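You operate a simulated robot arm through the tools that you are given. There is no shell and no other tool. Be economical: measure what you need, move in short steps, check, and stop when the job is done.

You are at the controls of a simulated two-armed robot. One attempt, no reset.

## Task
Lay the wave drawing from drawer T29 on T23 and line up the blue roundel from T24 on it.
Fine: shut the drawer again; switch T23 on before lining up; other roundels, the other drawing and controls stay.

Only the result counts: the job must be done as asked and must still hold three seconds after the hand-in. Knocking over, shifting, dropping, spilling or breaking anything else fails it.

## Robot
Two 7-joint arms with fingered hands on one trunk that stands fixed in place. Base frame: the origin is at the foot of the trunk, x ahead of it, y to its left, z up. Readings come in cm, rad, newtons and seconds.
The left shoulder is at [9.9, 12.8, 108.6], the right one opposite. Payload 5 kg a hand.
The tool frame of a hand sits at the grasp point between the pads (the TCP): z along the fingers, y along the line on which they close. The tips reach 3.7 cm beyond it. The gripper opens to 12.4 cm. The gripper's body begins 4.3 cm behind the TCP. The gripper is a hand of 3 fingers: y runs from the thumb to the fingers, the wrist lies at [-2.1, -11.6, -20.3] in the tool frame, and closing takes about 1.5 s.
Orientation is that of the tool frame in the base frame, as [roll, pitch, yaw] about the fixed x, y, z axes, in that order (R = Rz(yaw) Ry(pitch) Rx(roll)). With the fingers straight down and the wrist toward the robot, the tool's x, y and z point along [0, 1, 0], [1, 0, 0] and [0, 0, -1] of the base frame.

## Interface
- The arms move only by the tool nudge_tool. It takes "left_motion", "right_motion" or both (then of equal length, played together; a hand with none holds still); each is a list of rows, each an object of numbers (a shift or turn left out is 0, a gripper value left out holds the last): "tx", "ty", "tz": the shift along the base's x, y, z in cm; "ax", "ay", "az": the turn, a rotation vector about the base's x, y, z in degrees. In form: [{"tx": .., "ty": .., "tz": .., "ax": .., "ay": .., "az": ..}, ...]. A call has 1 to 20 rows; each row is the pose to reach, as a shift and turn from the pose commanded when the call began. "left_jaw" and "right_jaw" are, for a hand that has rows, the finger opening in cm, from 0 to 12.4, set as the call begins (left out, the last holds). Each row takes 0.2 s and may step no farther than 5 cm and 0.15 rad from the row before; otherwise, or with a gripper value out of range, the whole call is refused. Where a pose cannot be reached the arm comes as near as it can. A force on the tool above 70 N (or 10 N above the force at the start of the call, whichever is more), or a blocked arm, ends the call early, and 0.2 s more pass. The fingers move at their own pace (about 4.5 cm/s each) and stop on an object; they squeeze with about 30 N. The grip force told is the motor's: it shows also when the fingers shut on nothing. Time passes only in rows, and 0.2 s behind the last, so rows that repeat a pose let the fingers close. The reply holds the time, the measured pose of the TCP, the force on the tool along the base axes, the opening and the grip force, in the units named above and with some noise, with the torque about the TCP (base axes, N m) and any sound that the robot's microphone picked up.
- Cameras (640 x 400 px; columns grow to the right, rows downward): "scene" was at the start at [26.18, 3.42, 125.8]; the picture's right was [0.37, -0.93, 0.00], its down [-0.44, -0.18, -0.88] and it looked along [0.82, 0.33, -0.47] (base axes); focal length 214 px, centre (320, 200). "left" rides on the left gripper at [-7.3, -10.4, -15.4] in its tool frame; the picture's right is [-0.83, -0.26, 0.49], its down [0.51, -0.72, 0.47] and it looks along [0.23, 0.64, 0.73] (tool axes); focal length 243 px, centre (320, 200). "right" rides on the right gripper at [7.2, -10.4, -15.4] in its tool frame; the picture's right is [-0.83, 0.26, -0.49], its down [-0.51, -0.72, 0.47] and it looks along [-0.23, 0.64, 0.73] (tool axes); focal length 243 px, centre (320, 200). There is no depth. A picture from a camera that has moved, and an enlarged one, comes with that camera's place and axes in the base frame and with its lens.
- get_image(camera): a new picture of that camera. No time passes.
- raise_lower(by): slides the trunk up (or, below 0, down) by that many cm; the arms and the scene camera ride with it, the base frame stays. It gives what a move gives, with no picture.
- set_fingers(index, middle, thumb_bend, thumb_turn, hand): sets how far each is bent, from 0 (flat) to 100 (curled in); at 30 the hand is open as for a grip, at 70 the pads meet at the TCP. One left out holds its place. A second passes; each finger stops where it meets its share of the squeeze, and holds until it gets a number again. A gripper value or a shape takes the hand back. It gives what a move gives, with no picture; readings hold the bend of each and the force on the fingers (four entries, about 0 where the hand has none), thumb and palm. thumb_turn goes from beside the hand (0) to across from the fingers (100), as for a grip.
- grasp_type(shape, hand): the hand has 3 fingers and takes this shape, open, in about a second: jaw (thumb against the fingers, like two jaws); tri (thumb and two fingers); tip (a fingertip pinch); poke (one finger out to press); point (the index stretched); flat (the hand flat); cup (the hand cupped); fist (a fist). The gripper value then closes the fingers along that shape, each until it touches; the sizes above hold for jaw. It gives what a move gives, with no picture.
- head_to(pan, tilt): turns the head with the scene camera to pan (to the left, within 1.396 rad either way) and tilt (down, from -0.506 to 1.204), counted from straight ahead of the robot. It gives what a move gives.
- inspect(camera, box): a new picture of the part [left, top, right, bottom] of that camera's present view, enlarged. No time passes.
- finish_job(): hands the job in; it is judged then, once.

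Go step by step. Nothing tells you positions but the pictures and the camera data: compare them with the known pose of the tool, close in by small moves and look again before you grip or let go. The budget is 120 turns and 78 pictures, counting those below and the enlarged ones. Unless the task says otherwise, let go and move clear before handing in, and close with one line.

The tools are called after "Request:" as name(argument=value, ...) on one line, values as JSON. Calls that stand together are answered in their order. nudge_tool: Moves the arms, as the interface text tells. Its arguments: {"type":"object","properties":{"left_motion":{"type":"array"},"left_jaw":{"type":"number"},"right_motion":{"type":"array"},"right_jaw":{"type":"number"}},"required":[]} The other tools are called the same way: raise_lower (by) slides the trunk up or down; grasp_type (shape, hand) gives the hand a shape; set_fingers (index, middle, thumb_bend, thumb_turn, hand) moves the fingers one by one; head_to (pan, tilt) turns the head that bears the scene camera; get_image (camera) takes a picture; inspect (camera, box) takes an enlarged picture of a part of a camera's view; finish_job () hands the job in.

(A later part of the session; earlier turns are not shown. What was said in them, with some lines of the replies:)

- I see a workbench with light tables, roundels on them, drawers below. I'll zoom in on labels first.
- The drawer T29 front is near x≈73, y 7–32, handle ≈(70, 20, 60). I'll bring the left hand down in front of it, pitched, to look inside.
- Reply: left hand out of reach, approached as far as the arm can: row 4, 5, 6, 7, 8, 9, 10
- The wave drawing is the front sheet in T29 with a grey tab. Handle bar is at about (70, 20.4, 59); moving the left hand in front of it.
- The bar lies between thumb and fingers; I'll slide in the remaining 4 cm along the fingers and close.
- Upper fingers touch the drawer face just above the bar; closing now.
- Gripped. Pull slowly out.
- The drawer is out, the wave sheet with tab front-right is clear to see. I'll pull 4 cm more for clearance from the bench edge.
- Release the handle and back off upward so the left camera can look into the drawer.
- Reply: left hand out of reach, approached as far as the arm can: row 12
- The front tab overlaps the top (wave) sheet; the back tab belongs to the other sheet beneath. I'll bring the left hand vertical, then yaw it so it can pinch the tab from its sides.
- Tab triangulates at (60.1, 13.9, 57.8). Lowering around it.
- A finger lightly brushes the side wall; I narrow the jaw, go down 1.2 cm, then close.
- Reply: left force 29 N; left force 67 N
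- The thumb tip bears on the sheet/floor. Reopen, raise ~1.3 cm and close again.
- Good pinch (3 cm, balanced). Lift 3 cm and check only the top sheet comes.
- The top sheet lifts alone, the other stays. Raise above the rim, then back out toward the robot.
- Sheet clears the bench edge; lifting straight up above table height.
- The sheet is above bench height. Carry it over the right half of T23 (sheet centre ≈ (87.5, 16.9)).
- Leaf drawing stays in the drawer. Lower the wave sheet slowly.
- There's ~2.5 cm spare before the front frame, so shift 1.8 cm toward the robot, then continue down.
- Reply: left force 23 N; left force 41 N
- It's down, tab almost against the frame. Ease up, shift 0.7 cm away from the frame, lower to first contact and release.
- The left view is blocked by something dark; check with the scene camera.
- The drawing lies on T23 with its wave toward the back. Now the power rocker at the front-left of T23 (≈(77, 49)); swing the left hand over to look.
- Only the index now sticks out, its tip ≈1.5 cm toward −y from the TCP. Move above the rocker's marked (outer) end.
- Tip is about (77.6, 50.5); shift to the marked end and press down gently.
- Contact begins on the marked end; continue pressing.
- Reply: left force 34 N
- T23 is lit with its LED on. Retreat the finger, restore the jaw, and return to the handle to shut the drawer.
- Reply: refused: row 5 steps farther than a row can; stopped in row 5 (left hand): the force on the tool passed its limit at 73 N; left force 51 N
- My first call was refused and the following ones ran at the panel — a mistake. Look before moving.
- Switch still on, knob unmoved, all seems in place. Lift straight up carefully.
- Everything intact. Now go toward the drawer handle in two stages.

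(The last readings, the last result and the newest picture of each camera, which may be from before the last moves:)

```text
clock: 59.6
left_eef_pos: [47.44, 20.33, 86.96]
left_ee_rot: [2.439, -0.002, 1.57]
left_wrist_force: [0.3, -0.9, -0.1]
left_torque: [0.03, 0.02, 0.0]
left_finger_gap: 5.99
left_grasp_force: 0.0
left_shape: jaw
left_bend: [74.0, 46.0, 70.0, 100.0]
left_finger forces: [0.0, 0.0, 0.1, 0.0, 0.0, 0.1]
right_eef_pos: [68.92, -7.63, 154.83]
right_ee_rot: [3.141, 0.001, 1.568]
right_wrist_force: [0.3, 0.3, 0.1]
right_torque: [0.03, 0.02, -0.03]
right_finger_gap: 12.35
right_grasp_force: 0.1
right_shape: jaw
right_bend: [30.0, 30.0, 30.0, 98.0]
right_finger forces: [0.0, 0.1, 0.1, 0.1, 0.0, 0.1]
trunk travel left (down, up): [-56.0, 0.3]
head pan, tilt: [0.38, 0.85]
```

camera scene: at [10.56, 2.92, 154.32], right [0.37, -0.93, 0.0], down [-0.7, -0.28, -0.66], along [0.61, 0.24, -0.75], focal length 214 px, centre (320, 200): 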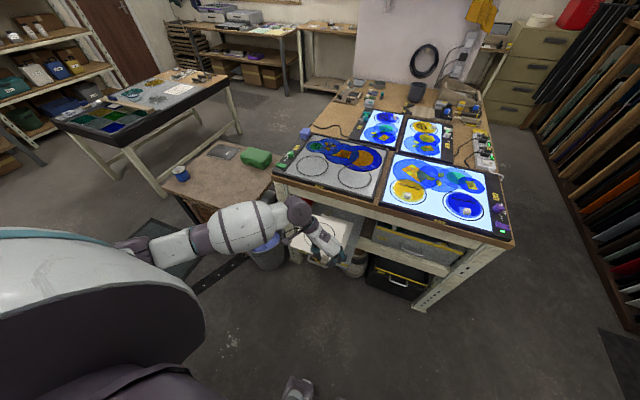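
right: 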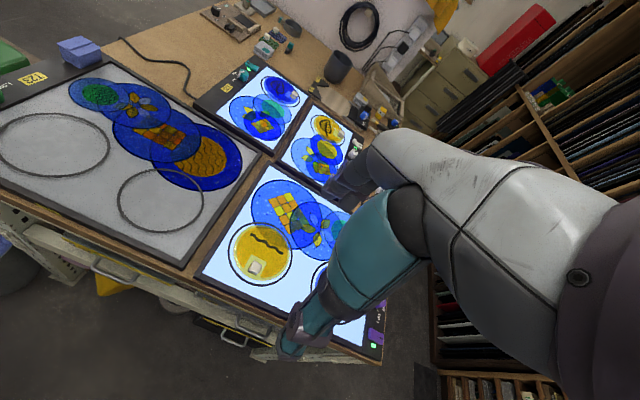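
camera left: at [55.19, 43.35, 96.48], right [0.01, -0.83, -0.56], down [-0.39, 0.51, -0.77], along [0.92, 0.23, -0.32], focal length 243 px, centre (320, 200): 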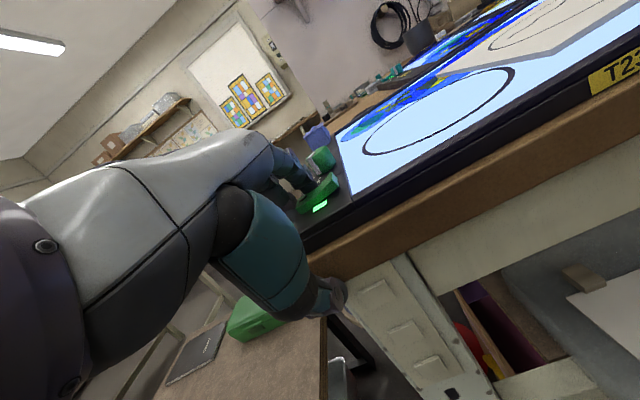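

Request:
nudge_tool(left_motion=[{"tx": -1, "ty": 0.1, "tz": -4}, {"tx": -2, "ty": 0.1, "tz": -8, "ay": -1.7}, {"tx": -2, "ty": 0.1, "tz": -12, "ay": -1.7}, {"tx": -2, "ty": 0.1, "tz": -16, "ay": -1.7}, {"tx": -2, "ty": 0.1, "tz": -20, "ay": -1.7}, {"tx": -1.9, "ty": 0.1, "tz": -22, "ay": -1.7}], left_jaw=5)

Request:
inspect(camera="left", box=[220, 150, 480, 330])

```text
clock: 61.0
left_eef_pos: [45.65, 20.43, 64.72]
left_ee_rot: [2.41, 0.0, 1.569]
left_wrist_force: [0.6, 0.4, -0.2]
left_torque: [-0.03, 0.0, 0.0]
left_finger_gap: 5.02
left_grasp_force: 0.0
left_shape: jaw
left_bend: [74.0, 49.0, 72.0, 100.0]
left_finger forces: [0.1, 0.1, 0.0, 0.0, 0.0, 0.0]
right_eef_pos: [69.02, -7.56, 154.82]
right_ee_rot: [-3.14, 0.0, 1.571]
right_wrist_force: [0.0, 0.4, 0.6]
right_torque: [-0.05, 0.02, -0.03]
right_finger_gap: 12.36
right_grasp_force: 0.0
right_shape: jaw
right_bend: [30.0, 30.0, 30.0, 98.0]
right_finger forces: [0.0, 0.1, 0.0, 0.1, 0.0, 0.1]
trunk travel left (down, up): [-56.0, 0.3]
head pan, tilt: [0.38, 0.85]
```

```text
2.22 times, centred on (350, 240) of left
camera zoom: at [27.53, 13.2, 69.29], right [0.13, -0.83, -0.54], down [-0.22, 0.51, -0.83], along [0.97, 0.23, -0.12], focal length 539 px, centre (253, 111)
```

zoom: 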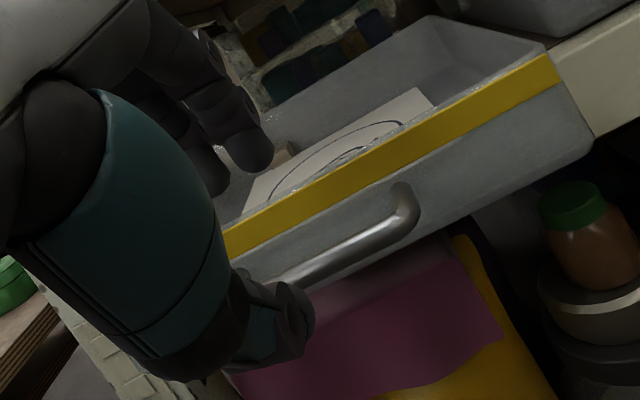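

Same view as the first approach. Move in along the fingers and grip.

Request:
nudge_tool(left_motion=[{"tx": 0.4, "tz": -2.2}, {"tx": 1.4, "tz": -3.4}, {"tx": 2.6, "tz": -4.6}, {"tx": 3.0, "tz": -5.0}])

Request:
nudge_tool(left_motion=[{}, {}, {}, {}, {}, {}], left_jaw=0)

```text
clock: 62.0
left_eef_pos: [48.68, 20.42, 59.85]
left_ee_rot: [2.41, -0.001, 1.57]
left_wrist_force: [-0.7, -1.2, 0.3]
left_torque: [-0.01, -0.03, 0.02]
left_finger_gap: 5.04
left_grasp_force: 0.1
left_shape: jaw
left_bend: [74.0, 49.0, 72.0, 100.0]
left_finger forces: [0.1, 0.0, 0.1, 0.0, 0.1, 0.1]
right_eef_pos: [68.99, -7.59, 154.91]
right_ee_rot: [-3.141, -0.001, 1.569]
right_wrist_force: [-0.6, -0.3, 0.5]
right_torque: [-0.03, 0.01, -0.01]
right_finger_gap: 12.35
right_grasp_force: 0.0
right_shape: jaw
right_bend: [30.0, 30.0, 30.0, 98.0]
right_finger forces: [0.0, 0.0, 0.1, 0.1, 0.0, 0.1]
trunk travel left (down, up): [-56.0, 0.3]
head pan, tilt: [0.38, 0.85]
```

```text
clock: 63.4
left_eef_pos: [48.74, 20.52, 59.71]
left_ee_rot: [2.41, -0.001, 1.57]
left_wrist_force: [0.4, 0.1, -1.9]
left_torque: [0.01, -0.01, 0.0]
left_finger_gap: 0.75
left_grasp_force: 30.2
left_shape: jaw
left_bend: [73.0, 59.0, 64.0, 100.0]
left_finger forces: [17.3, 9.3, 0.0, 0.0, 26.0, 0.0]
right_eef_pos: [68.82, -7.54, 154.79]
right_ee_rot: [3.141, 0.0, 1.57]
right_wrist_force: [0.4, -0.1, 0.0]
right_torque: [0.04, 0.02, -0.02]
right_finger_gap: 12.37
right_grasp_force: 0.0
right_shape: jaw
right_bend: [30.0, 30.0, 30.0, 98.0]
right_finger forces: [0.1, 0.0, 0.0, 0.1, 0.0, 0.0]
trunk travel left (down, up): [-56.0, 0.3]
head pan, tilt: [0.38, 0.85]
```

Gripped. Push the drawer shut slowly (≈19.5 cm).

Request:
nudge_tool(left_motion=[{"tx": 1}, {"tx": 2}, {"tx": 3}, {"tx": 4}, {"tx": 5}, {"tx": 6}, {"tx": 7}, {"tx": 8}, {"tx": 9}, {"tx": 10}, {"tx": 11}, {"tx": 12}, {"tx": 13}, {"tx": 14}, {"tx": 15}, {"tx": 16}, {"tx": 17}, {"tx": 18}, {"tx": 19}, {"tx": 19.6}])

Request:
inspect(camera="scene", box=[240, 160, 440, 290])

```text
clock: 67.6
left_eef_pos: [68.23, 20.49, 59.78]
left_ee_rot: [2.41, 0.0, 1.57]
left_wrist_force: [-2.7, -1.7, -1.6]
left_torque: [0.0, 0.09, -0.04]
left_finger_gap: 0.76
left_grasp_force: 30.1
left_shape: jaw
left_bend: [73.0, 59.0, 64.0, 100.0]
left_finger forces: [17.8, 9.5, 0.1, 0.0, 30.0, 0.1]
right_eef_pos: [68.79, -7.51, 154.82]
right_ee_rot: [3.139, -0.001, 1.571]
right_wrist_force: [0.4, 0.2, -0.2]
right_torque: [-0.01, -0.01, -0.02]
right_finger_gap: 12.37
right_grasp_force: 0.0
right_shape: jaw
right_bend: [30.0, 30.0, 30.0, 98.0]
right_finger forces: [0.0, 0.0, 0.0, 0.0, 0.0, 0.0]
trunk travel left (down, up): [-56.0, 0.3]
head pan, tilt: [0.38, 0.85]
```

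```text
3.08 times, centred on (340, 225) of scene
camera zoom: at [10.35, 2.89, 154.37], right [0.37, -0.93, 0.0], down [-0.7, -0.28, -0.66], along [0.61, 0.24, -0.75], focal length 660 px, centre (258, 123)
```

zoom: 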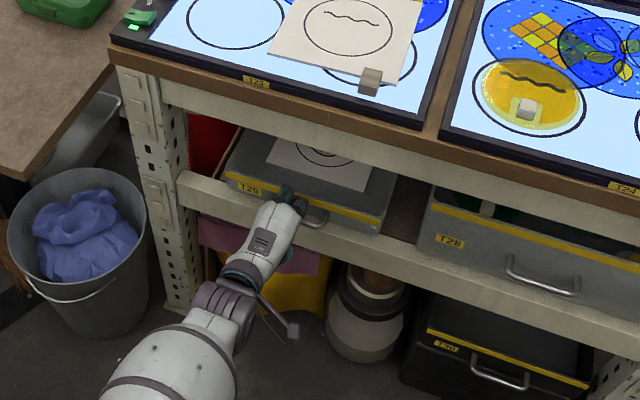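

Nearly there; nudge further to feel for the stop.

Request:
nudge_tool(left_motion=[{"tx": 0.3}, {"tx": 0.6}, {"tx": 0.9}, {"tx": 1.2}])

```text
clock: 68.6
left_eef_pos: [69.22, 20.4, 59.36]
left_ee_rot: [2.417, -0.001, 1.57]
left_wrist_force: [-19.1, -0.9, -9.1]
left_torque: [-0.04, 0.4, 0.02]
left_finger_gap: 0.68
left_grasp_force: 30.3
left_shape: jaw
left_bend: [74.0, 62.0, 64.0, 100.0]
left_finger forces: [10.2, 3.5, 0.1, 0.0, 30.8, 0.1]
right_eef_pos: [68.98, -7.51, 154.72]
right_ee_rot: [-3.14, 0.001, 1.57]
right_wrist_force: [-0.3, -0.4, -0.2]
right_torque: [0.03, 0.02, 0.02]
right_finger_gap: 12.38
right_grasp_force: 0.1
right_shape: jaw
right_bend: [30.0, 30.0, 30.0, 98.0]
right_finger forces: [0.0, 0.1, 0.0, 0.0, 0.1, 0.1]
trunk travel left (down, up): [-56.0, 0.3]
head pan, tilt: [0.38, 0.85]
```

The stop is felt (19 N). Release and back away.

Request:
nudge_tool(left_motion=[{}, {}, {}, {}, {"tx": -1, "tz": 1}, {"tx": -2.5, "tz": 2.8}, {"tx": -5, "tz": 5.5}, {"tx": -9, "tz": 8}, {"tx": -13, "tz": 10}, {"tx": -17, "tz": 12}], left_jaw=5)

Request:
inspect(camera="scene", box=[240, 130, 540, 290])

```text
clock: 70.8
left_eef_pos: [52.39, 20.51, 71.95]
left_ee_rot: [2.407, 0.0, 1.57]
left_wrist_force: [-0.8, 0.5, 0.1]
left_torque: [-0.01, -0.01, 0.0]
left_finger_gap: 4.98
left_grasp_force: 0.1
left_shape: jaw
left_bend: [74.0, 49.0, 72.0, 100.0]
left_finger forces: [0.1, 0.1, 0.0, 0.0, 0.0, 0.0]
right_eef_pos: [68.77, -7.59, 155.01]
right_ee_rot: [3.14, -0.002, 1.569]
right_wrist_force: [-0.4, 0.8, 0.5]
right_torque: [0.0, 0.0, 0.05]
right_finger_gap: 12.36
right_grasp_force: 0.0
right_shape: jaw
right_bend: [30.0, 30.0, 30.0, 98.0]
right_finger forces: [0.0, 0.0, 0.0, 0.0, 0.0, 0.0]
trunk travel left (down, up): [-56.0, 0.3]
head pan, tilt: [0.38, 0.85]
```

```text
2.13 times, centred on (390, 210) of scene
camera zoom: at [10.25, 2.89, 154.38], right [0.37, -0.93, 0.0], down [-0.7, -0.28, -0.66], along [0.61, 0.24, -0.75], focal length 458 px, centre (171, 179)
```

zoom: 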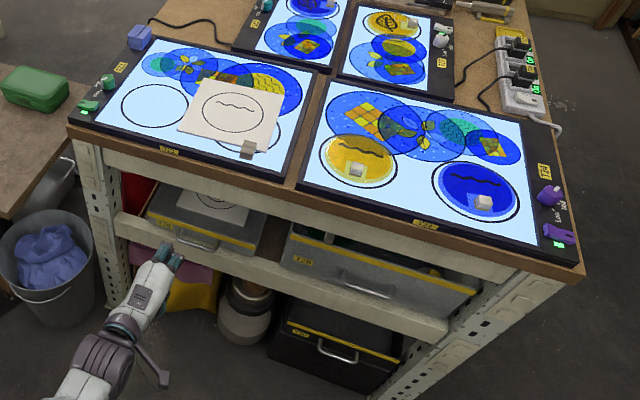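

T29 is shut with the leaf drawing inside. Next: the blue roundel on T24, knob ≈ (77.7, −30.5). Bring the right hand above it.

Request:
nudge_tool(right_motion=[{"tx": 1, "ty": -2.5, "tz": -4}, {"tx": 2, "ty": -5, "tz": -8}, {"tx": 3, "ty": -7.5, "tz": -12}, {"tx": 4, "ty": -10, "tz": -16}, {"tx": 5, "ty": -12.5, "tz": -20}, {"tx": 6, "ty": -15, "tz": -24}, {"tx": 7, "ty": -17.5, "tz": -28}, {"tx": 8, "ty": -20, "tz": -32}, {"tx": 8.5, "ty": -22, "tz": -36}, {"tx": 8.9, "ty": -22.95, "tz": -40}, {"tx": 8.9, "ty": -22.95, "tz": -44}, {"tx": 8.9, "ty": -22.95, "tz": -48}], right_jaw=7)

Request:
get_image(camera="right")

```text
clock: 73.4
left_eef_pos: [52.48, 20.48, 71.71]
left_ee_rot: [2.413, -0.001, 1.569]
left_wrist_force: [0.1, 0.1, -0.3]
left_torque: [0.02, 0.0, -0.01]
left_finger_gap: 4.94
left_grasp_force: 0.1
left_shape: jaw
left_bend: [74.0, 49.0, 72.0, 100.0]
left_finger forces: [0.0, 0.0, 0.1, 0.0, 0.0, 0.0]
right_eef_pos: [77.87, -30.53, 106.64]
right_ee_rot: [-3.14, -0.003, 1.57]
right_wrist_force: [-0.2, -0.4, -0.1]
right_torque: [0.02, 0.01, 0.04]
right_finger_gap: 7.03
right_grasp_force: 0.0
right_shape: jaw
right_bend: [73.0, 42.0, 66.0, 100.0]
right_finger forces: [0.0, 0.0, 0.0, 0.0, 0.0, 0.0]
trunk travel left (down, up): [-56.0, 0.3]
head pan, tilt: [0.38, 0.85]
```

```text
17 pictures are left
camera right: at [67.43, -23.29, 122.1], right [0.26, -0.83, 0.49], down [-0.72, -0.51, -0.47], along [0.64, -0.23, -0.73], focal length 243 px, centre (320, 200)
```

right: 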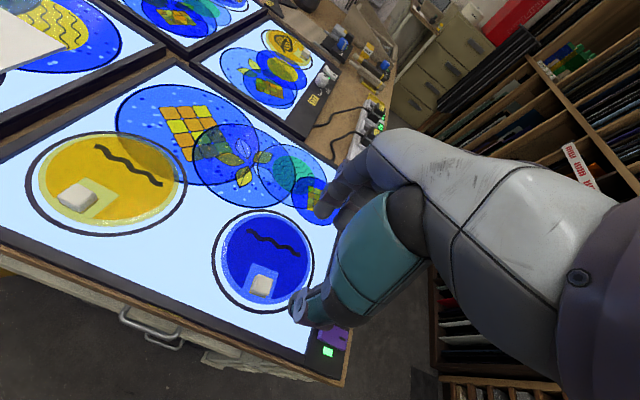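

Request:
nudge_tool(right_motion=[{"tx": -0.3, "ty": 0.3, "tz": -4}, {"tx": -0.3, "ty": 0.3, "tz": -8}, {"tx": -0.3, "ty": 0.3, "tz": -11}, {"tx": -0.3, "ty": 0.3, "tz": -12.3}])

Request:
inspect(camera="right", box=[200, 180, 400, 360])

```text
clock: 74.4
left_eef_pos: [52.51, 20.45, 71.88]
left_ee_rot: [2.41, -0.001, 1.571]
left_wrist_force: [0.6, 0.8, -0.4]
left_torque: [0.01, -0.01, 0.02]
left_finger_gap: 4.95
left_grasp_force: 0.0
left_shape: jaw
left_bend: [74.0, 49.0, 72.0, 100.0]
left_finger forces: [0.1, 0.0, 0.0, 0.0, 0.0, 0.1]
right_eef_pos: [77.52, -30.21, 94.66]
right_ee_rot: [3.14, -0.001, 1.569]
right_wrist_force: [0.1, -0.9, 1.1]
right_torque: [-0.01, -0.02, -0.01]
right_finger_gap: 7.05
right_grasp_force: 0.0
right_shape: jaw
right_bend: [73.0, 42.0, 66.0, 100.0]
right_finger forces: [0.0, 0.0, 0.1, 0.1, 0.0, 0.0]
trunk travel left (down, up): [-56.0, 0.3]
head pan, tilt: [0.38, 0.85]
```

```text
2.22 times, centred on (300, 270) of right
camera zoom: at [67.06, -22.97, 110.0], right [0.26, -0.83, 0.49], down [-0.72, -0.51, -0.47], along [0.64, -0.23, -0.73], focal length 539 px, centre (364, 44)
```

zoom: 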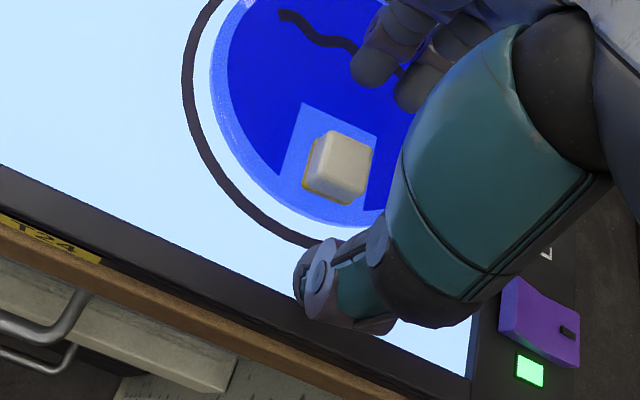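

Knob centre ≈ (77.4, −29.8). Fine shift, down 1.3 cm, check force before closing.

Request:
nudge_tool(right_motion=[{"tx": -0.1, "ty": 0.4, "tz": -0.3}, {"tx": -0.1, "ty": 0.4, "tz": -0.8}, {"tx": -0.1, "ty": 0.4, "tz": -1.2}], right_jaw=5)

```text
clock: 75.2
left_eef_pos: [52.45, 20.59, 72.05]
left_ee_rot: [2.406, 0.001, 1.569]
left_wrist_force: [1.0, 0.3, -0.1]
left_torque: [-0.01, -0.03, 0.0]
left_finger_gap: 4.97
left_grasp_force: 0.0
left_shape: jaw
left_bend: [74.0, 49.0, 72.0, 100.0]
left_finger forces: [0.0, 0.1, 0.0, 0.0, 0.0, 0.0]
right_eef_pos: [77.37, -29.7, 93.87]
right_ee_rot: [3.138, 0.0, 1.568]
right_wrist_force: [1.6, -1.7, 8.2]
right_torque: [0.08, -0.35, -0.06]
right_finger_gap: 5.09
right_grasp_force: 0.0
right_shape: jaw
right_bend: [74.0, 49.0, 72.0, 100.0]
right_finger forces: [8.4, 0.6, 0.1, 0.0, 0.0, 0.0]
trunk travel left (down, up): [-56.0, 0.3]
head pan, tilt: [0.38, 0.85]
```

Fingertip just touches the disc; raise 0.7 cm and close on the knob.

Request:
nudge_tool(right_motion=[{"tz": 0.4}, {"tz": 0.75}])

Request:
nudge_tool(right_motion=[{}, {}, {}, {}, {}, {}, {}], right_jaw=0)

Request:
inspect(camera="right", box=[200, 180, 400, 360])

```text
clock: 75.8
left_eef_pos: [52.51, 20.42, 71.8]
left_ee_rot: [2.409, 0.0, 1.57]
left_wrist_force: [-0.4, 0.0, 0.4]
left_torque: [0.02, 0.0, 0.01]
left_finger_gap: 4.97
left_grasp_force: 0.1
left_shape: jaw
left_bend: [74.0, 49.0, 72.0, 100.0]
left_finger forces: [0.0, 0.0, 0.1, 0.1, 0.0, 0.0]
right_eef_pos: [77.4, -29.74, 93.99]
right_ee_rot: [3.141, -0.002, 1.571]
right_wrist_force: [0.7, 0.0, 0.2]
right_torque: [0.0, 0.01, -0.02]
right_finger_gap: 5.05
right_grasp_force: 0.1
right_shape: jaw
right_bend: [74.0, 49.0, 72.0, 100.0]
right_finger forces: [0.1, 0.0, 0.1, 0.0, 0.0, 0.0]
trunk travel left (down, up): [-56.0, 0.3]
head pan, tilt: [0.38, 0.85]
```

```text
clock: 77.4
left_eef_pos: [52.55, 20.48, 71.88]
left_ee_rot: [2.411, 0.001, 1.568]
left_wrist_force: [0.9, 0.1, 0.0]
left_torque: [-0.01, -0.02, 0.01]
left_finger_gap: 4.95
left_grasp_force: 0.0
left_shape: jaw
left_bend: [74.0, 49.0, 72.0, 100.0]
left_finger forces: [0.0, 0.1, 0.1, 0.1, 0.0, 0.0]
right_eef_pos: [77.39, -29.8, 94.14]
right_ee_rot: [3.139, 0.002, 1.569]
right_wrist_force: [-0.4, -0.3, 0.0]
right_torque: [0.07, -0.05, -0.03]
right_finger_gap: 1.43
right_grasp_force: 29.9
right_shape: jaw
right_bend: [72.0, 66.0, 74.0, 100.0]
right_finger forces: [19.9, 6.9, 0.0, 0.0, 26.0, 0.0]
trunk travel left (down, up): [-56.0, 0.3]
head pan, tilt: [0.38, 0.85]
```

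```text
2.22 times, centred on (300, 270) of right
camera zoom: at [66.94, -22.51, 109.53], right [0.26, -0.83, 0.49], down [-0.72, -0.51, -0.47], along [0.64, -0.23, -0.73], focal length 539 px, centre (364, 44)
```

zoom: 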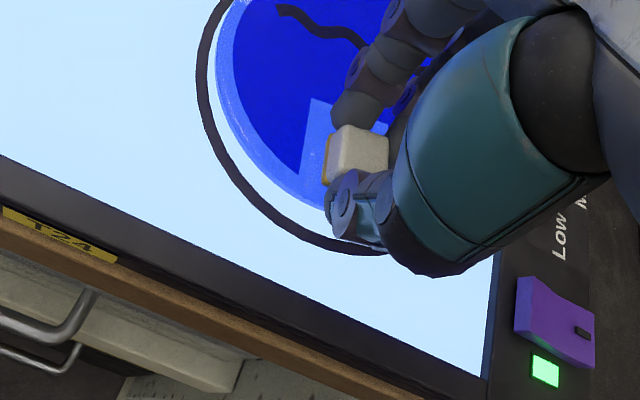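

Gripped with balanced force. Lift 2 cm and check.

Request:
nudge_tool(right_motion=[{"tz": 0.5}, {"tz": 1.2}, {"tz": 2.2}, {"tz": 4}])

Request:
get_image(camera="right")

```text
clock: 78.4
left_eef_pos: [52.57, 20.44, 71.81]
left_ee_rot: [2.411, 0.002, 1.567]
left_wrist_force: [0.0, 0.0, 0.0]
left_torque: [-0.02, 0.02, 0.01]
left_finger_gap: 4.96
left_grasp_force: 0.1
left_shape: jaw
left_bend: [74.0, 49.0, 72.0, 100.0]
left_finger forces: [0.1, 0.0, 0.0, 0.1, 0.1, 0.0]
right_eef_pos: [77.38, -29.8, 98.23]
right_ee_rot: [3.14, -0.001, 1.57]
right_wrist_force: [-0.7, 1.5, -1.5]
right_torque: [0.0, 0.02, 0.01]
right_finger_gap: 1.47
right_grasp_force: 29.8
right_shape: jaw
right_bend: [72.0, 65.0, 74.0, 100.0]
right_finger forces: [19.5, 7.2, 0.0, 0.1, 25.9, 0.0]
trunk travel left (down, up): [-56.0, 0.3]
head pan, tilt: [0.38, 0.85]
```

```text
14 pictures are left
camera right: at [66.9, -22.5, 113.57], right [0.26, -0.83, 0.49], down [-0.72, -0.51, -0.47], along [0.64, -0.23, -0.73], focal length 243 px, centre (320, 200)
```

right: 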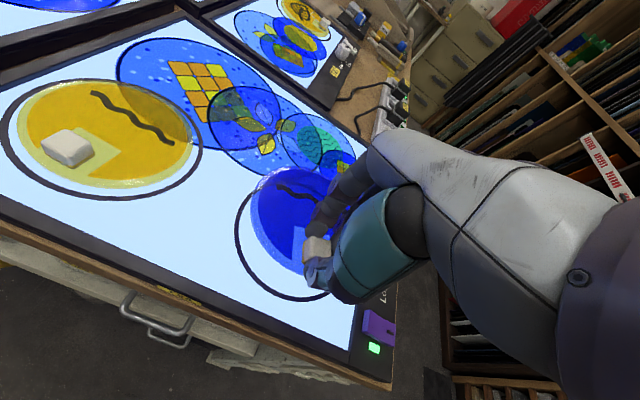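

The blue roundel with wave is in hand. Carry it high over to the drawing (circle centre ≈ (85.9, 18.5)), with the left arm moved aside.

Request:
nudge_tool(left_motion=[{"ty": 3}, {"ty": 6}, {"ty": 9}, {"ty": 12}, {"ty": 15}, {"ty": 15}, {"ty": 15}, {"ty": 15}, {"ty": 15}, {"ty": 15}, {"ty": 15}, {"ty": 15}, {"ty": 15}, {"ty": 15}, {"ty": 15}], right_motion=[{"tz": 3}, {"tz": 6}, {"tx": 0.5, "ty": 3, "tz": 6}, {"tx": 1, "ty": 7, "tz": 6}, {"tx": 1.4, "ty": 11, "tz": 6}, {"tx": 1.8, "ty": 15, "tz": 6}, {"tx": 2.2, "ty": 19, "tz": 6}, {"tx": 2.6, "ty": 23, "tz": 6}, {"tx": 3, "ty": 27, "tz": 6}, {"tx": 3.4, "ty": 31, "tz": 6}, {"tx": 3.8, "ty": 35, "tz": 6}, {"tx": 4.2, "ty": 39, "tz": 6}, {"tx": 4.5, "ty": 43, "tz": 6}, {"tx": 4.6, "ty": 46, "tz": 6}, {"tx": 4.65, "ty": 47.9, "tz": 6}])

Request:
inspect(camera="scene", box=[300, 90, 420, 190])

```text
clock: 81.6
left_eef_pos: [52.39, 35.55, 71.76]
left_ee_rot: [2.41, 0.001, 1.568]
left_wrist_force: [0.3, 0.1, 0.8]
left_torque: [-0.03, -0.04, -0.03]
left_finger_gap: 4.98
left_grasp_force: 0.0
left_shape: jaw
left_bend: [74.0, 49.0, 72.0, 100.0]
left_finger forces: [0.0, 0.1, 0.0, 0.1, 0.1, 0.0]
right_eef_pos: [82.15, 18.18, 104.19]
right_ee_rot: [3.141, 0.001, 1.571]
right_wrist_force: [0.2, 0.8, -0.9]
right_torque: [-0.03, 0.03, -0.01]
right_finger_gap: 1.44
right_grasp_force: 30.6
right_shape: jaw
right_bend: [72.0, 65.0, 74.0, 100.0]
right_finger forces: [19.8, 6.9, 0.0, 0.0, 25.8, 0.1]
trunk travel left (down, up): [-56.0, 0.3]
head pan, tilt: [0.38, 0.85]
```

```text
4.00 times, centred on (360, 140) of scene
camera zoom: at [10.45, 3.03, 154.36], right [0.37, -0.93, 0.0], down [-0.7, -0.28, -0.66], along [0.61, 0.24, -0.75], focal length 858 px, centre (160, 440)
```

zoom: 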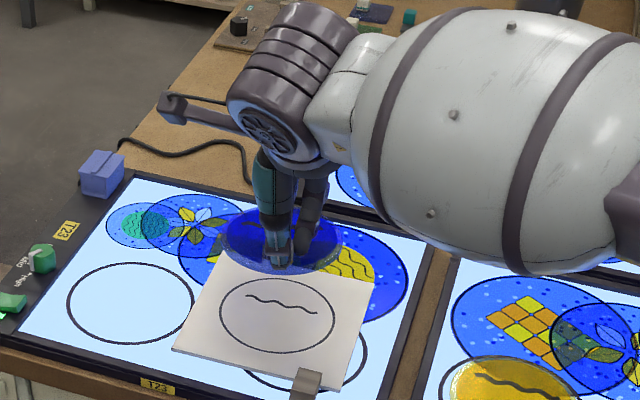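

Drawing circle ≈ (85.8, 18.6). I'll raise the left hand to use its camera as a second view for measuring both wave lines.

Request:
nudge_tool(left_motion=[{"tz": 4, "ty": 1}, {"tz": 8, "ty": 2}, {"tz": 12, "ty": 3, "ay": 2}, {"tz": 16, "ty": 4, "ay": 6}, {"tx": 1, "tz": 20, "ty": 5, "ay": 11}, {"tx": 2, "tz": 24, "ty": 6, "ay": 16}, {"tx": 3, "tz": 28, "ty": 7, "ay": 22}, {"tx": 4, "tz": 32, "ty": 8, "ay": 28}, {"tx": 5, "tz": 36, "ty": 9, "ay": 34}, {"tx": 6, "tz": 39, "ty": 10, "ay": 41}])

Request:
inspect(camera="left", box=[380, 20, 620, 200])

```text
clock: 83.8
left_eef_pos: [58.6, 45.36, 110.69]
left_ee_rot: [3.13, 0.001, 1.571]
left_wrist_force: [-0.1, -0.7, -0.3]
left_torque: [-0.02, 0.02, -0.01]
left_finger_gap: 4.97
left_grasp_force: 0.2
left_shape: jaw
left_bend: [74.0, 49.0, 72.0, 100.0]
left_finger forces: [0.0, 0.0, 0.1, 0.0, 0.0, 0.0]
right_eef_pos: [82.17, 18.15, 104.05]
right_ee_rot: [-3.141, 0.001, 1.572]
right_wrist_force: [-0.3, 0.2, -1.3]
right_torque: [-0.03, 0.07, 0.01]
right_finger_gap: 1.46
right_grasp_force: 30.1
right_shape: jaw
right_bend: [72.0, 65.0, 74.0, 100.0]
right_finger forces: [19.8, 6.8, 0.1, 0.0, 25.7, 0.0]
trunk travel left (down, up): [-56.0, 0.3]
head pan, tilt: [0.38, 0.85]
```

```text
2.22 times, centred on (500, 110) of left
camera zoom: at [47.83, 38.12, 126.03], right [-0.26, -0.83, -0.49], down [-0.72, 0.51, -0.48], along [0.65, 0.23, -0.72], focal length 539 px, centre (-80, 400)
```

zoom: 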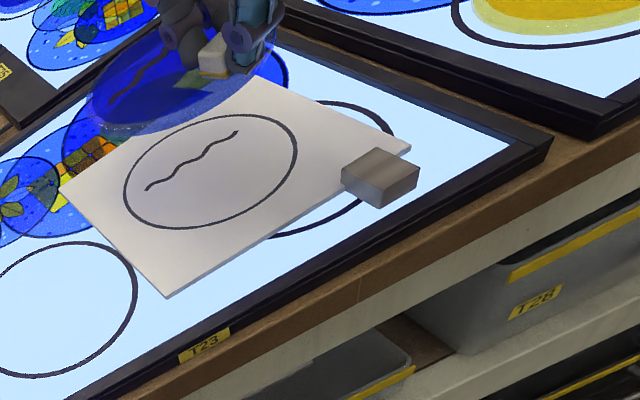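

Both waves are visible: the roundel is yawed ≈ +5° relative to the drawing. Rotate −5°, and lower to ~2 cm above the sheet.

Request:
nudge_tool(right_motion=[{"tx": -0.2, "az": -2.5}, {"tx": -0.2, "az": -5}, {"tx": -0.2, "tz": -2.5, "az": -5}, {"tx": -0.2, "tz": -5, "az": -5}, {"tx": -0.2, "tz": -7, "az": -5}])

Request:
inspect(camera="left", box=[380, 20, 540, 140])

Request:
inspect(camera="scene", box=[310, 120, 400, 200])

```text
clock: 85.0
left_eef_pos: [58.52, 45.48, 110.73]
left_ee_rot: [3.128, 0.002, 1.572]
left_wrist_force: [0.2, 0.3, 0.5]
left_torque: [0.03, -0.01, -0.01]
left_finger_gap: 4.95
left_grasp_force: 0.1
left_shape: jaw
left_bend: [74.0, 49.0, 72.0, 100.0]
left_finger forces: [0.1, 0.1, 0.0, 0.0, 0.0, 0.0]
right_eef_pos: [82.07, 18.17, 97.12]
right_ee_rot: [3.141, 0.0, 1.484]
right_wrist_force: [-0.1, 0.1, -0.8]
right_torque: [0.02, 0.08, -0.05]
right_finger_gap: 1.44
right_grasp_force: 30.2
right_shape: jaw
right_bend: [72.0, 66.0, 74.0, 100.0]
right_finger forces: [19.9, 6.8, 0.0, 0.0, 25.7, 0.0]
trunk travel left (down, up): [-56.0, 0.3]
head pan, tilt: [0.38, 0.85]
```

```text
3.33 times, centred on (460, 80) of left
camera zoom: at [47.75, 38.14, 125.98], right [-0.26, -0.83, -0.5], down [-0.71, 0.51, -0.48], along [0.65, 0.23, -0.72], focal length 809 px, centre (-147, 600)
```

zoom: 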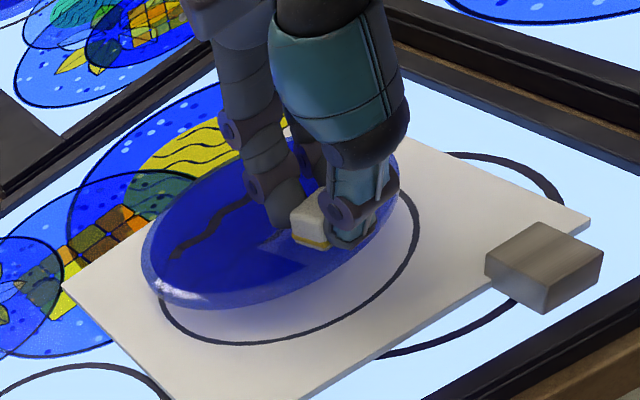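

```text
5.00 times, centred on (355, 160) of scene
camera zoom: at [10.48, 2.93, 154.35], right [0.37, -0.93, 0.0], down [-0.7, -0.28, -0.66], along [0.61, 0.24, -0.75], focal length 1072 px, centre (145, 400)
```

zoom: 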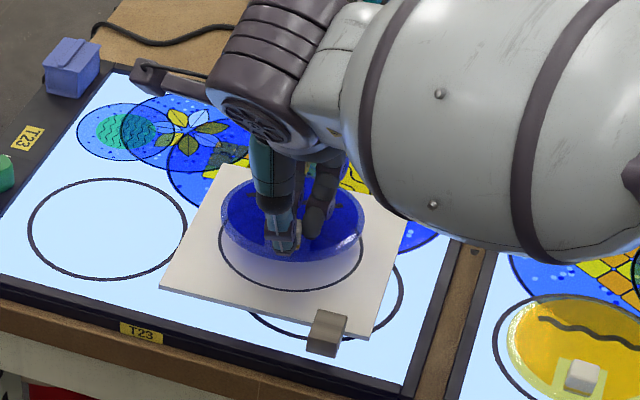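

Request:
inspect(camera="left", box=[415, 55, 505, 115])

Request:
inspect(camera="right", box=[180, 120, 380, 320])

```text
6.67 times, centred on (460, 85) of left
camera zoom: at [47.75, 38.14, 125.98], right [-0.26, -0.83, -0.5], down [-0.71, 0.51, -0.48], along [0.65, 0.23, -0.72], focal length 1618 px, centre (-613, 967)
```

zoom: 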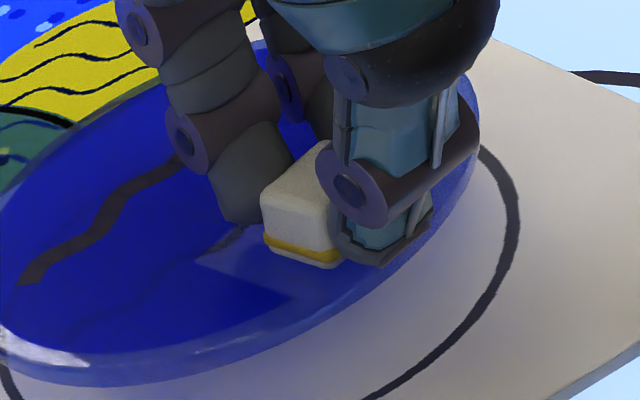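

```text
2.00 times, centred on (280, 220) of right
camera zoom: at [72.15, 26.32, 112.45], right [0.19, -0.85, 0.49], down [-0.76, -0.44, -0.47], along [0.62, -0.29, -0.73], focal length 485 px, centre (400, 160)
```

zoom: 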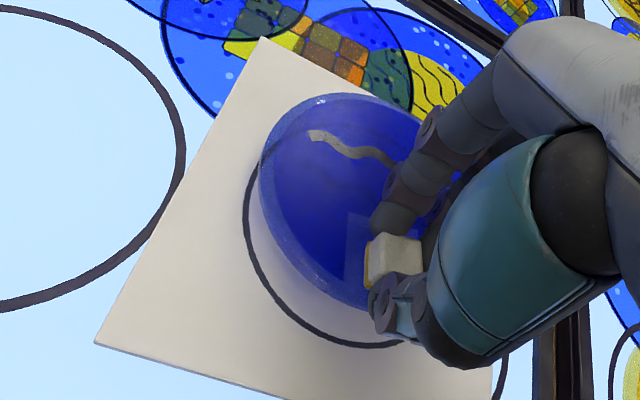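

The grip turned the roundel a bit; I estimate about +10° still. Rotate −10° about the hand with compensating shift, lower 1 cm, and look at the overlay of both waves.

Request:
nudge_tool(right_motion=[{"tx": -0.2, "ty": 0.1, "az": -4}, {"tx": -0.4, "ty": 0.2, "az": -8}, {"tx": -0.6, "ty": 0.33, "az": -10}, {"tx": -0.6, "ty": 0.33, "tz": -0.7, "az": -10}])

Request:
inspect(camera="left", box=[410, 50, 530, 130])

```text
clock: 86.0
left_eef_pos: [58.57, 45.36, 110.68]
left_ee_rot: [3.125, 0.001, 1.568]
left_wrist_force: [0.9, 0.5, -0.1]
left_torque: [-0.02, 0.01, 0.02]
left_finger_gap: 4.96
left_grasp_force: 0.1
left_shape: jaw
left_bend: [74.0, 49.0, 72.0, 100.0]
left_finger forces: [0.1, 0.1, 0.0, 0.0, 0.0, 0.1]
right_eef_pos: [81.36, 18.44, 96.4]
right_ee_rot: [3.141, 0.0, 1.307]
right_wrist_force: [-0.3, -0.4, -1.6]
right_torque: [0.0, 0.01, 0.0]
right_finger_gap: 1.43
right_grasp_force: 29.8
right_shape: jaw
right_bend: [72.0, 66.0, 74.0, 100.0]
right_finger forces: [19.9, 6.8, 0.0, 0.0, 25.7, 0.0]
trunk travel left (down, up): [-56.0, 0.3]
head pan, tilt: [0.38, 0.85]
```

```text
5.00 times, centred on (470, 90) of left
camera zoom: at [47.74, 38.15, 125.98], right [-0.26, -0.83, -0.5], down [-0.71, 0.51, -0.48], along [0.65, 0.23, -0.72], focal length 1213 px, centre (-430, 750)
```

zoom: 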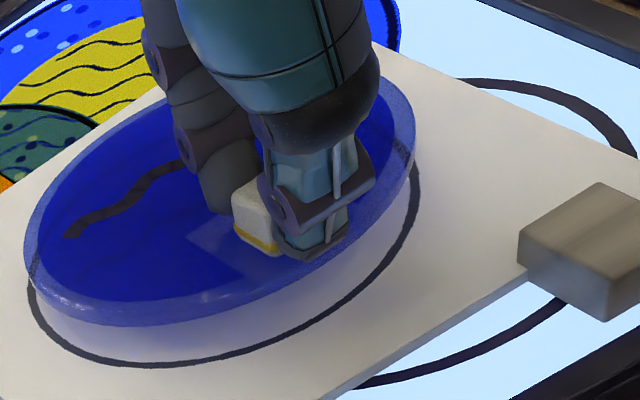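

Centres now nearly coincide; small extra turn −2.5°, lower to just above contact and check the overlay.

Request:
nudge_tool(right_motion=[{"tx": -0.2, "ty": 0.15, "az": -2.5}, {"tx": -0.2, "ty": 0.15, "tz": -0.4, "az": -2.5}, {"tx": -0.2, "ty": 0.15, "tz": -0.8, "az": -2.5}, {"tx": -0.2, "ty": 0.15, "tz": -1.1, "az": -2.5}])

Request:
inspect(camera="left", box=[410, 50, 530, 130])

```text
clock: 87.0
left_eef_pos: [58.51, 45.48, 110.66]
left_ee_rot: [3.126, 0.002, 1.568]
left_wrist_force: [0.0, -0.8, 0.0]
left_torque: [0.01, 0.0, 0.01]
left_finger_gap: 4.98
left_grasp_force: 0.0
left_shape: jaw
left_bend: [74.0, 49.0, 72.0, 100.0]
left_finger forces: [0.1, 0.0, 0.1, 0.1, 0.0, 0.0]
right_eef_pos: [81.14, 18.62, 95.43]
right_ee_rot: [3.141, 0.001, 1.264]
right_wrist_force: [-0.2, -0.3, -0.4]
right_torque: [-0.03, 0.01, -0.04]
right_finger_gap: 1.43
right_grasp_force: 30.4
right_shape: jaw
right_bend: [72.0, 66.0, 74.0, 100.0]
right_finger forces: [20.0, 6.9, 0.1, 0.0, 25.6, 0.1]
trunk travel left (down, up): [-56.0, 0.3]
head pan, tilt: [0.38, 0.85]
```

```text
5.00 times, centred on (470, 90) of left
camera zoom: at [47.7, 38.15, 126.02], right [-0.26, -0.83, -0.5], down [-0.71, 0.51, -0.48], along [0.65, 0.23, -0.72], focal length 1213 px, centre (-430, 750)
```

zoom: 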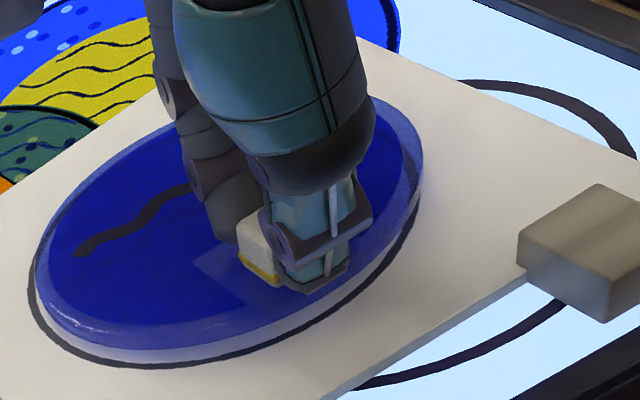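

Wave start and circle now coincide with the predicted drawing position. Tiny shift, lower to contact.

Request:
nudge_tool(right_motion=[{"tx": -0.1, "ty": 0.15}, {"tx": -0.1, "ty": 0.15, "tz": -0.3}, {"tx": -0.1, "ty": 0.15, "tz": -0.5}, {"tx": -0.1, "ty": 0.15, "tz": -0.7}])

Request:
inspect(camera="left", box=[410, 50, 530, 130])

```text
clock: 88.0
left_eef_pos: [58.41, 45.41, 110.71]
left_ee_rot: [3.126, 0.003, 1.569]
left_wrist_force: [-0.1, 0.2, -0.3]
left_torque: [-0.01, -0.01, 0.0]
left_finger_gap: 4.96
left_grasp_force: 0.1
left_shape: jaw
left_bend: [74.0, 49.0, 72.0, 100.0]
left_finger forces: [0.0, 0.0, 0.0, 0.0, 0.0, 0.0]
right_eef_pos: [81.04, 18.77, 94.7]
right_ee_rot: [3.14, -0.002, 1.263]
right_wrist_force: [0.1, -0.5, 1.5]
right_torque: [-0.01, -0.18, -0.01]
right_finger_gap: 1.44
right_grasp_force: 30.1
right_shape: jaw
right_bend: [72.0, 66.0, 74.0, 100.0]
right_finger forces: [20.9, 6.7, 0.0, 0.0, 26.6, 0.1]
trunk travel left (down, up): [-56.0, 0.3]
head pan, tilt: [0.38, 0.85]
```

```text
5.00 times, centred on (470, 90) of left
camera zoom: at [47.68, 38.13, 126.04], right [-0.26, -0.83, -0.5], down [-0.71, 0.51, -0.48], along [0.65, 0.23, -0.72], focal length 1213 px, centre (-430, 750)
```

zoom: 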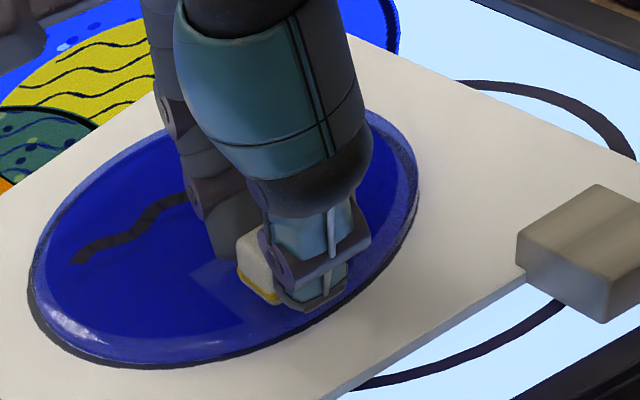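

Seated and well lined up. Release gently and rise.

Request:
nudge_tool(right_motion=[{"tz": -0.15}, {"tz": -0.15}])

Request:
nudge_tool(right_motion=[{}, {}, {}, {}, {}], right_jaw=4)

Request:
nudge_tool(right_motion=[{"tz": 0.5}, {"tz": 1.5}, {"tz": 3.5}, {"tz": 7}, {"tz": 11}, {"tz": 15}, {"tz": 19}, {"ty": -4, "tz": 21}, {"ty": -8.5, "tz": 21}, {"ty": -13, "tz": 21}, {"ty": -17.5, "tz": 21}, {"ty": -22, "tz": 21}])

Request:
inspect(camera="left", box=[410, 50, 530, 130])

Request:
inspect(camera="scene", box=[310, 120, 400, 200])

```text
clock: 88.6
left_eef_pos: [58.29, 45.44, 110.78]
left_ee_rot: [3.127, 0.001, 1.569]
left_wrist_force: [1.1, 0.2, -0.4]
left_torque: [-0.01, 0.0, 0.01]
left_finger_gap: 4.98
left_grasp_force: 0.0
left_shape: jaw
left_bend: [74.0, 49.0, 72.0, 100.0]
left_finger forces: [0.0, 0.0, 0.0, 0.0, 0.1, 0.1]
right_eef_pos: [81.01, 18.66, 94.66]
right_ee_rot: [3.139, 0.0, 1.264]
right_wrist_force: [-1.0, 0.0, 6.9]
right_torque: [0.01, -0.17, 0.0]
right_finger_gap: 1.44
right_grasp_force: 29.6
right_shape: jaw
right_bend: [72.0, 66.0, 74.0, 100.0]
right_finger forces: [21.5, 6.8, 0.0, 0.0, 27.4, 0.0]
trunk travel left (down, up): [-56.0, 0.3]
head pan, tilt: [0.38, 0.85]
```

```text
clock: 89.8
left_eef_pos: [58.31, 45.54, 110.84]
left_ee_rot: [3.126, 0.002, 1.568]
left_wrist_force: [0.1, -0.8, 0.7]
left_torque: [-0.01, 0.01, -0.01]
left_finger_gap: 4.97
left_grasp_force: 0.1
left_shape: jaw
left_bend: [74.0, 49.0, 72.0, 100.0]
left_finger forces: [0.0, 0.1, 0.0, 0.0, 0.0, 0.0]
right_eef_pos: [81.07, 18.74, 94.44]
right_ee_rot: [3.141, 0.0, 1.264]
right_wrist_force: [-0.6, -0.2, -0.2]
right_torque: [-0.04, 0.05, 0.02]
right_finger_gap: 3.97
right_grasp_force: 0.0
right_shape: jaw
right_bend: [74.0, 53.0, 73.0, 100.0]
right_finger forces: [0.0, 0.1, 0.0, 0.0, 0.1, 0.1]
trunk travel left (down, up): [-56.0, 0.3]
head pan, tilt: [0.38, 0.85]
```

```text
clock: 92.4
left_eef_pos: [58.47, 45.3, 110.85]
left_ee_rot: [3.124, -0.001, 1.571]
left_wrist_force: [-0.5, -0.2, 0.6]
left_torque: [0.07, 0.01, 0.02]
left_finger_gap: 4.96
left_grasp_force: 0.0
left_shape: jaw
left_bend: [74.0, 49.0, 72.0, 100.0]
left_finger forces: [0.0, 0.0, 0.0, 0.0, 0.1, 0.1]
right_eef_pos: [80.94, -3.61, 115.43]
right_ee_rot: [-3.141, -0.002, 1.266]
right_wrist_force: [0.5, 0.2, 0.2]
right_torque: [0.03, -0.05, -0.01]
right_finger_gap: 3.98
right_grasp_force: 0.1
right_shape: jaw
right_bend: [74.0, 53.0, 73.0, 100.0]
right_finger forces: [0.0, 0.0, 0.0, 0.1, 0.1, 0.0]
trunk travel left (down, up): [-56.0, 0.3]
head pan, tilt: [0.38, 0.85]
```

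```text
5.00 times, centred on (470, 90) of left
camera zoom: at [47.66, 37.89, 126.11], right [-0.25, -0.83, -0.5], down [-0.71, 0.51, -0.48], along [0.65, 0.23, -0.72], focal length 1213 px, centre (-430, 750)
```

zoom: 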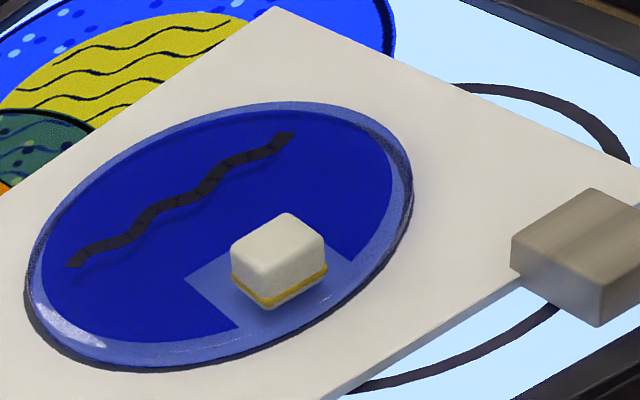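

```text
5.00 times, centred on (355, 160) of scene
camera zoom: at [10.39, 2.61, 154.37], right [0.37, -0.93, 0.0], down [-0.7, -0.28, -0.66], along [0.61, 0.25, -0.75], focal length 1072 px, centre (145, 400)
```

zoom: 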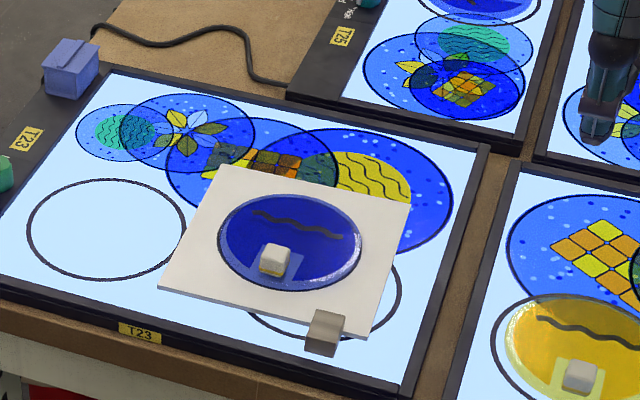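

The roundel is centred on the circle, but by my measurements its wave is turned ≈ −4.5° relative to the drawing. I'll regrip at the very same hand pose, lift slightly and correct it.

Request:
nudge_tool(right_motion=[{"ty": 4.5}, {"ty": 9}, {"ty": 13.5}, {"ty": 18}, {"ty": 22}, {"ty": 22, "tz": -4}, {"ty": 22, "tz": -8}, {"ty": 22, "tz": -12}, {"ty": 22, "tz": -16}, {"ty": 22, "tz": -18.5}, {"ty": 22, "tz": -20}, {"ty": 22, "tz": -20.9}])

Request:
nudge_tool(right_motion=[{}, {}, {}, {}, {}, {}, {}], right_jaw=0)

```text
clock: 95.0
left_eef_pos: [58.5, 45.48, 110.71]
left_ee_rot: [3.127, 0.001, 1.569]
left_wrist_force: [-0.5, -0.3, 0.0]
left_torque: [-0.03, 0.0, 0.02]
left_finger_gap: 4.97
left_grasp_force: 0.1
left_shape: jaw
left_bend: [74.0, 49.0, 72.0, 100.0]
left_finger forces: [0.0, 0.0, 0.0, 0.0, 0.1, 0.0]
right_eef_pos: [81.0, 18.73, 94.44]
right_ee_rot: [3.141, 0.0, 1.264]
right_wrist_force: [0.0, -0.1, 0.4]
right_torque: [-0.04, 0.01, 0.01]
right_finger_gap: 4.0
right_grasp_force: 0.1
right_shape: jaw
right_bend: [74.0, 53.0, 73.0, 100.0]
right_finger forces: [0.1, 0.1, 0.0, 0.0, 0.1, 0.0]
trunk travel left (down, up): [-56.0, 0.3]
head pan, tilt: [0.38, 0.85]
```

```text
clock: 96.6
left_eef_pos: [58.35, 45.52, 110.72]
left_ee_rot: [3.126, 0.001, 1.57]
left_wrist_force: [-0.3, 0.6, -0.1]
left_torque: [0.01, 0.03, -0.01]
left_finger_gap: 4.99
left_grasp_force: 0.1
left_shape: jaw
left_bend: [74.0, 49.0, 72.0, 100.0]
left_finger forces: [0.0, 0.0, 0.1, 0.1, 0.1, 0.0]
right_eef_pos: [80.87, 18.8, 94.47]
right_ee_rot: [3.141, 0.0, 1.264]
right_wrist_force: [0.2, 0.6, -0.6]
right_torque: [0.0, -0.06, -0.01]
right_finger_gap: 1.36
right_grasp_force: 29.6
right_shape: jaw
right_bend: [72.0, 67.0, 74.0, 100.0]
right_finger forces: [20.0, 5.5, 0.1, 0.0, 25.1, 0.0]
trunk travel left (down, up): [-56.0, 0.3]
head pan, tilt: [0.38, 0.85]
```

Request:
nudge_tool(right_motion=[{"tz": 0.3}, {"tz": 0.6}, {"ty": -0.18, "tz": 0.6, "az": 2.25}, {"ty": -0.36, "tz": 0.6, "az": 4.5}, {"ty": -0.36, "tz": 0.6, "az": 4.5}])

Request:
inspect(camera="left", box=[410, 50, 530, 130])

```text
clock: 97.8
left_eef_pos: [58.35, 45.64, 110.65]
left_ee_rot: [3.125, 0.0, 1.569]
left_wrist_force: [-0.2, 0.2, 1.1]
left_torque: [-0.03, 0.01, -0.01]
left_finger_gap: 4.95
left_grasp_force: 0.0
left_shape: jaw
left_bend: [74.0, 49.0, 72.0, 100.0]
left_finger forces: [0.0, 0.1, 0.0, 0.1, 0.0, 0.0]
right_eef_pos: [80.96, 18.42, 95.16]
right_ee_rot: [3.141, -0.001, 1.342]
right_wrist_force: [-0.4, 0.7, -0.3]
right_torque: [-0.04, 0.03, -0.02]
right_finger_gap: 1.34
right_grasp_force: 30.5
right_shape: jaw
right_bend: [72.0, 67.0, 74.0, 100.0]
right_finger forces: [19.9, 6.0, 0.0, 0.1, 25.3, 0.0]
trunk travel left (down, up): [-56.0, 0.3]
head pan, tilt: [0.38, 0.85]
```

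```text
5.00 times, centred on (470, 90) of left
camera zoom: at [47.72, 38.16, 126.0], right [-0.26, -0.83, -0.5], down [-0.71, 0.51, -0.48], along [0.65, 0.23, -0.72], focal length 1213 px, centre (-430, 750)
```

zoom: 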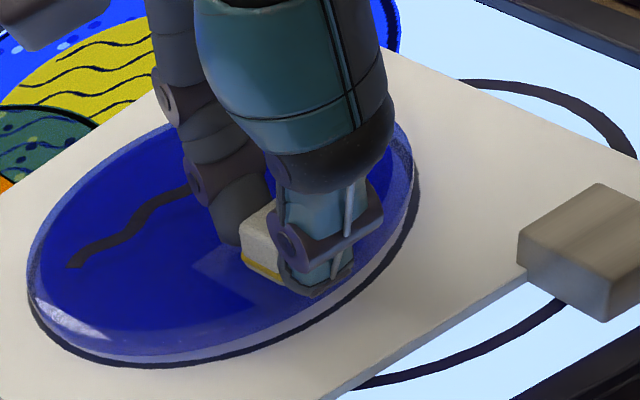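

Angle now matches the drawing; disc sits ~0.25 cm too near. Shift +0.25 cm in x, lower and release.

Request:
nudge_tool(right_motion=[{"tx": 0.25}, {"tx": 0.25, "tz": -0.25}, {"tx": 0.25, "tz": -0.5}, {"tx": 0.25, "tz": -0.65}])

Request:
nudge_tool(right_motion=[{}, {}, {}, {}, {}], right_jaw=4)

Request:
nudge_tool(right_motion=[{"tz": 0.5}, {"tz": 1.5}, {"tz": 3.5}, {"tz": 7}, {"tz": 11}, {"tz": 15}, {"tz": 19}, {"ty": -4, "tz": 21}, {"ty": -8.5, "tz": 21}, {"ty": -13, "tz": 21}, {"ty": -17.5, "tz": 21}, {"ty": -22, "tz": 21}])

Request:
inspect(camera="left", box=[410, 50, 530, 130])

```text
clock: 98.8
left_eef_pos: [58.45, 45.49, 110.84]
left_ee_rot: [3.125, 0.002, 1.569]
left_wrist_force: [0.4, -0.1, 0.4]
left_torque: [-0.03, 0.03, 0.02]
left_finger_gap: 4.97
left_grasp_force: 0.1
left_shape: jaw
left_bend: [74.0, 49.0, 72.0, 100.0]
left_finger forces: [0.1, 0.1, 0.0, 0.0, 0.0, 0.0]
right_eef_pos: [81.24, 18.36, 94.6]
right_ee_rot: [3.141, 0.001, 1.343]
right_wrist_force: [-0.9, -0.3, 0.1]
right_torque: [-0.01, -0.13, 0.03]
right_finger_gap: 1.36
right_grasp_force: 29.8
right_shape: jaw
right_bend: [72.0, 67.0, 74.0, 100.0]
right_finger forces: [20.4, 6.0, 0.0, 0.0, 25.5, 0.0]
trunk travel left (down, up): [-56.0, 0.3]
head pan, tilt: [0.38, 0.85]
```

```text
clock: 100.0
left_eef_pos: [58.41, 45.44, 110.65]
left_ee_rot: [3.125, 0.001, 1.568]
left_wrist_force: [0.3, 0.0, -0.4]
left_torque: [0.01, -0.07, -0.02]
left_finger_gap: 4.96
left_grasp_force: 0.0
left_shape: jaw
left_bend: [74.0, 49.0, 72.0, 100.0]
left_finger forces: [0.0, 0.1, 0.1, 0.0, 0.0, 0.0]
right_eef_pos: [81.2, 18.32, 94.43]
right_ee_rot: [3.139, -0.001, 1.344]
right_wrist_force: [-0.8, 0.8, 1.2]
right_torque: [0.01, -0.01, 0.0]
right_finger_gap: 3.96
right_grasp_force: 0.1
right_shape: jaw
right_bend: [74.0, 53.0, 73.0, 100.0]
right_finger forces: [0.1, 0.0, 0.1, 0.1, 0.0, 0.0]
trunk travel left (down, up): [-56.0, 0.3]
head pan, tilt: [0.38, 0.85]
```

```text
clock: 102.6
left_eef_pos: [58.39, 45.17, 110.77]
left_ee_rot: [3.126, -0.001, 1.569]
left_wrist_force: [-0.3, -0.2, 0.5]
left_torque: [0.05, 0.01, -0.02]
left_finger_gap: 4.97
left_grasp_force: 0.1
left_shape: jaw
left_bend: [74.0, 49.0, 72.0, 100.0]
left_finger forces: [0.1, 0.0, 0.0, 0.0, 0.1, 0.0]
right_eef_pos: [80.99, -3.81, 115.48]
right_ee_rot: [-3.141, -0.003, 1.344]
right_wrist_force: [-0.4, 0.4, 0.4]
right_torque: [0.07, -0.01, 0.0]
right_finger_gap: 3.97
right_grasp_force: 0.1
right_shape: jaw
right_bend: [74.0, 53.0, 73.0, 100.0]
right_finger forces: [0.0, 0.0, 0.0, 0.0, 0.1, 0.0]
trunk travel left (down, up): [-56.0, 0.3]
head pan, tilt: [0.38, 0.85]
```

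```text
5.00 times, centred on (470, 90) of left
camera zoom: at [47.67, 37.89, 126.11], right [-0.26, -0.83, -0.5], down [-0.71, 0.51, -0.48], along [0.65, 0.23, -0.72], focal length 1213 px, centre (-430, 750)
```

zoom: 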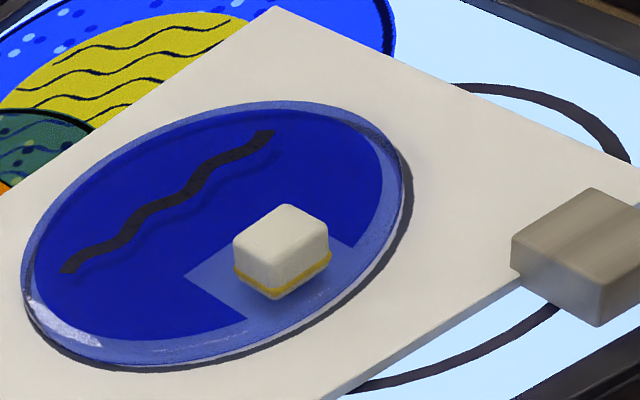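

The job is done as asked: T23 is switched on and the wave drawing from T29 lies on it. The blue roundel sits on the drawing's circle with the waves lined up to within a degree or two and the centres about 0.25 cm apart. Drawer T29 is shut again with the leaf drawing inside, and both hands are clear.

While leaving the T23 switch, the left hand pressed against the control strip after a refused move. The pictures afterwards showed the switch still on and the dial unmoved.

Request:
finish_job()

```text
The job is handed in.
```

The wave drawing is on T23, which is lit. The blue roundel is lined up on it, drawer T29 is shut, and the job is handed in.
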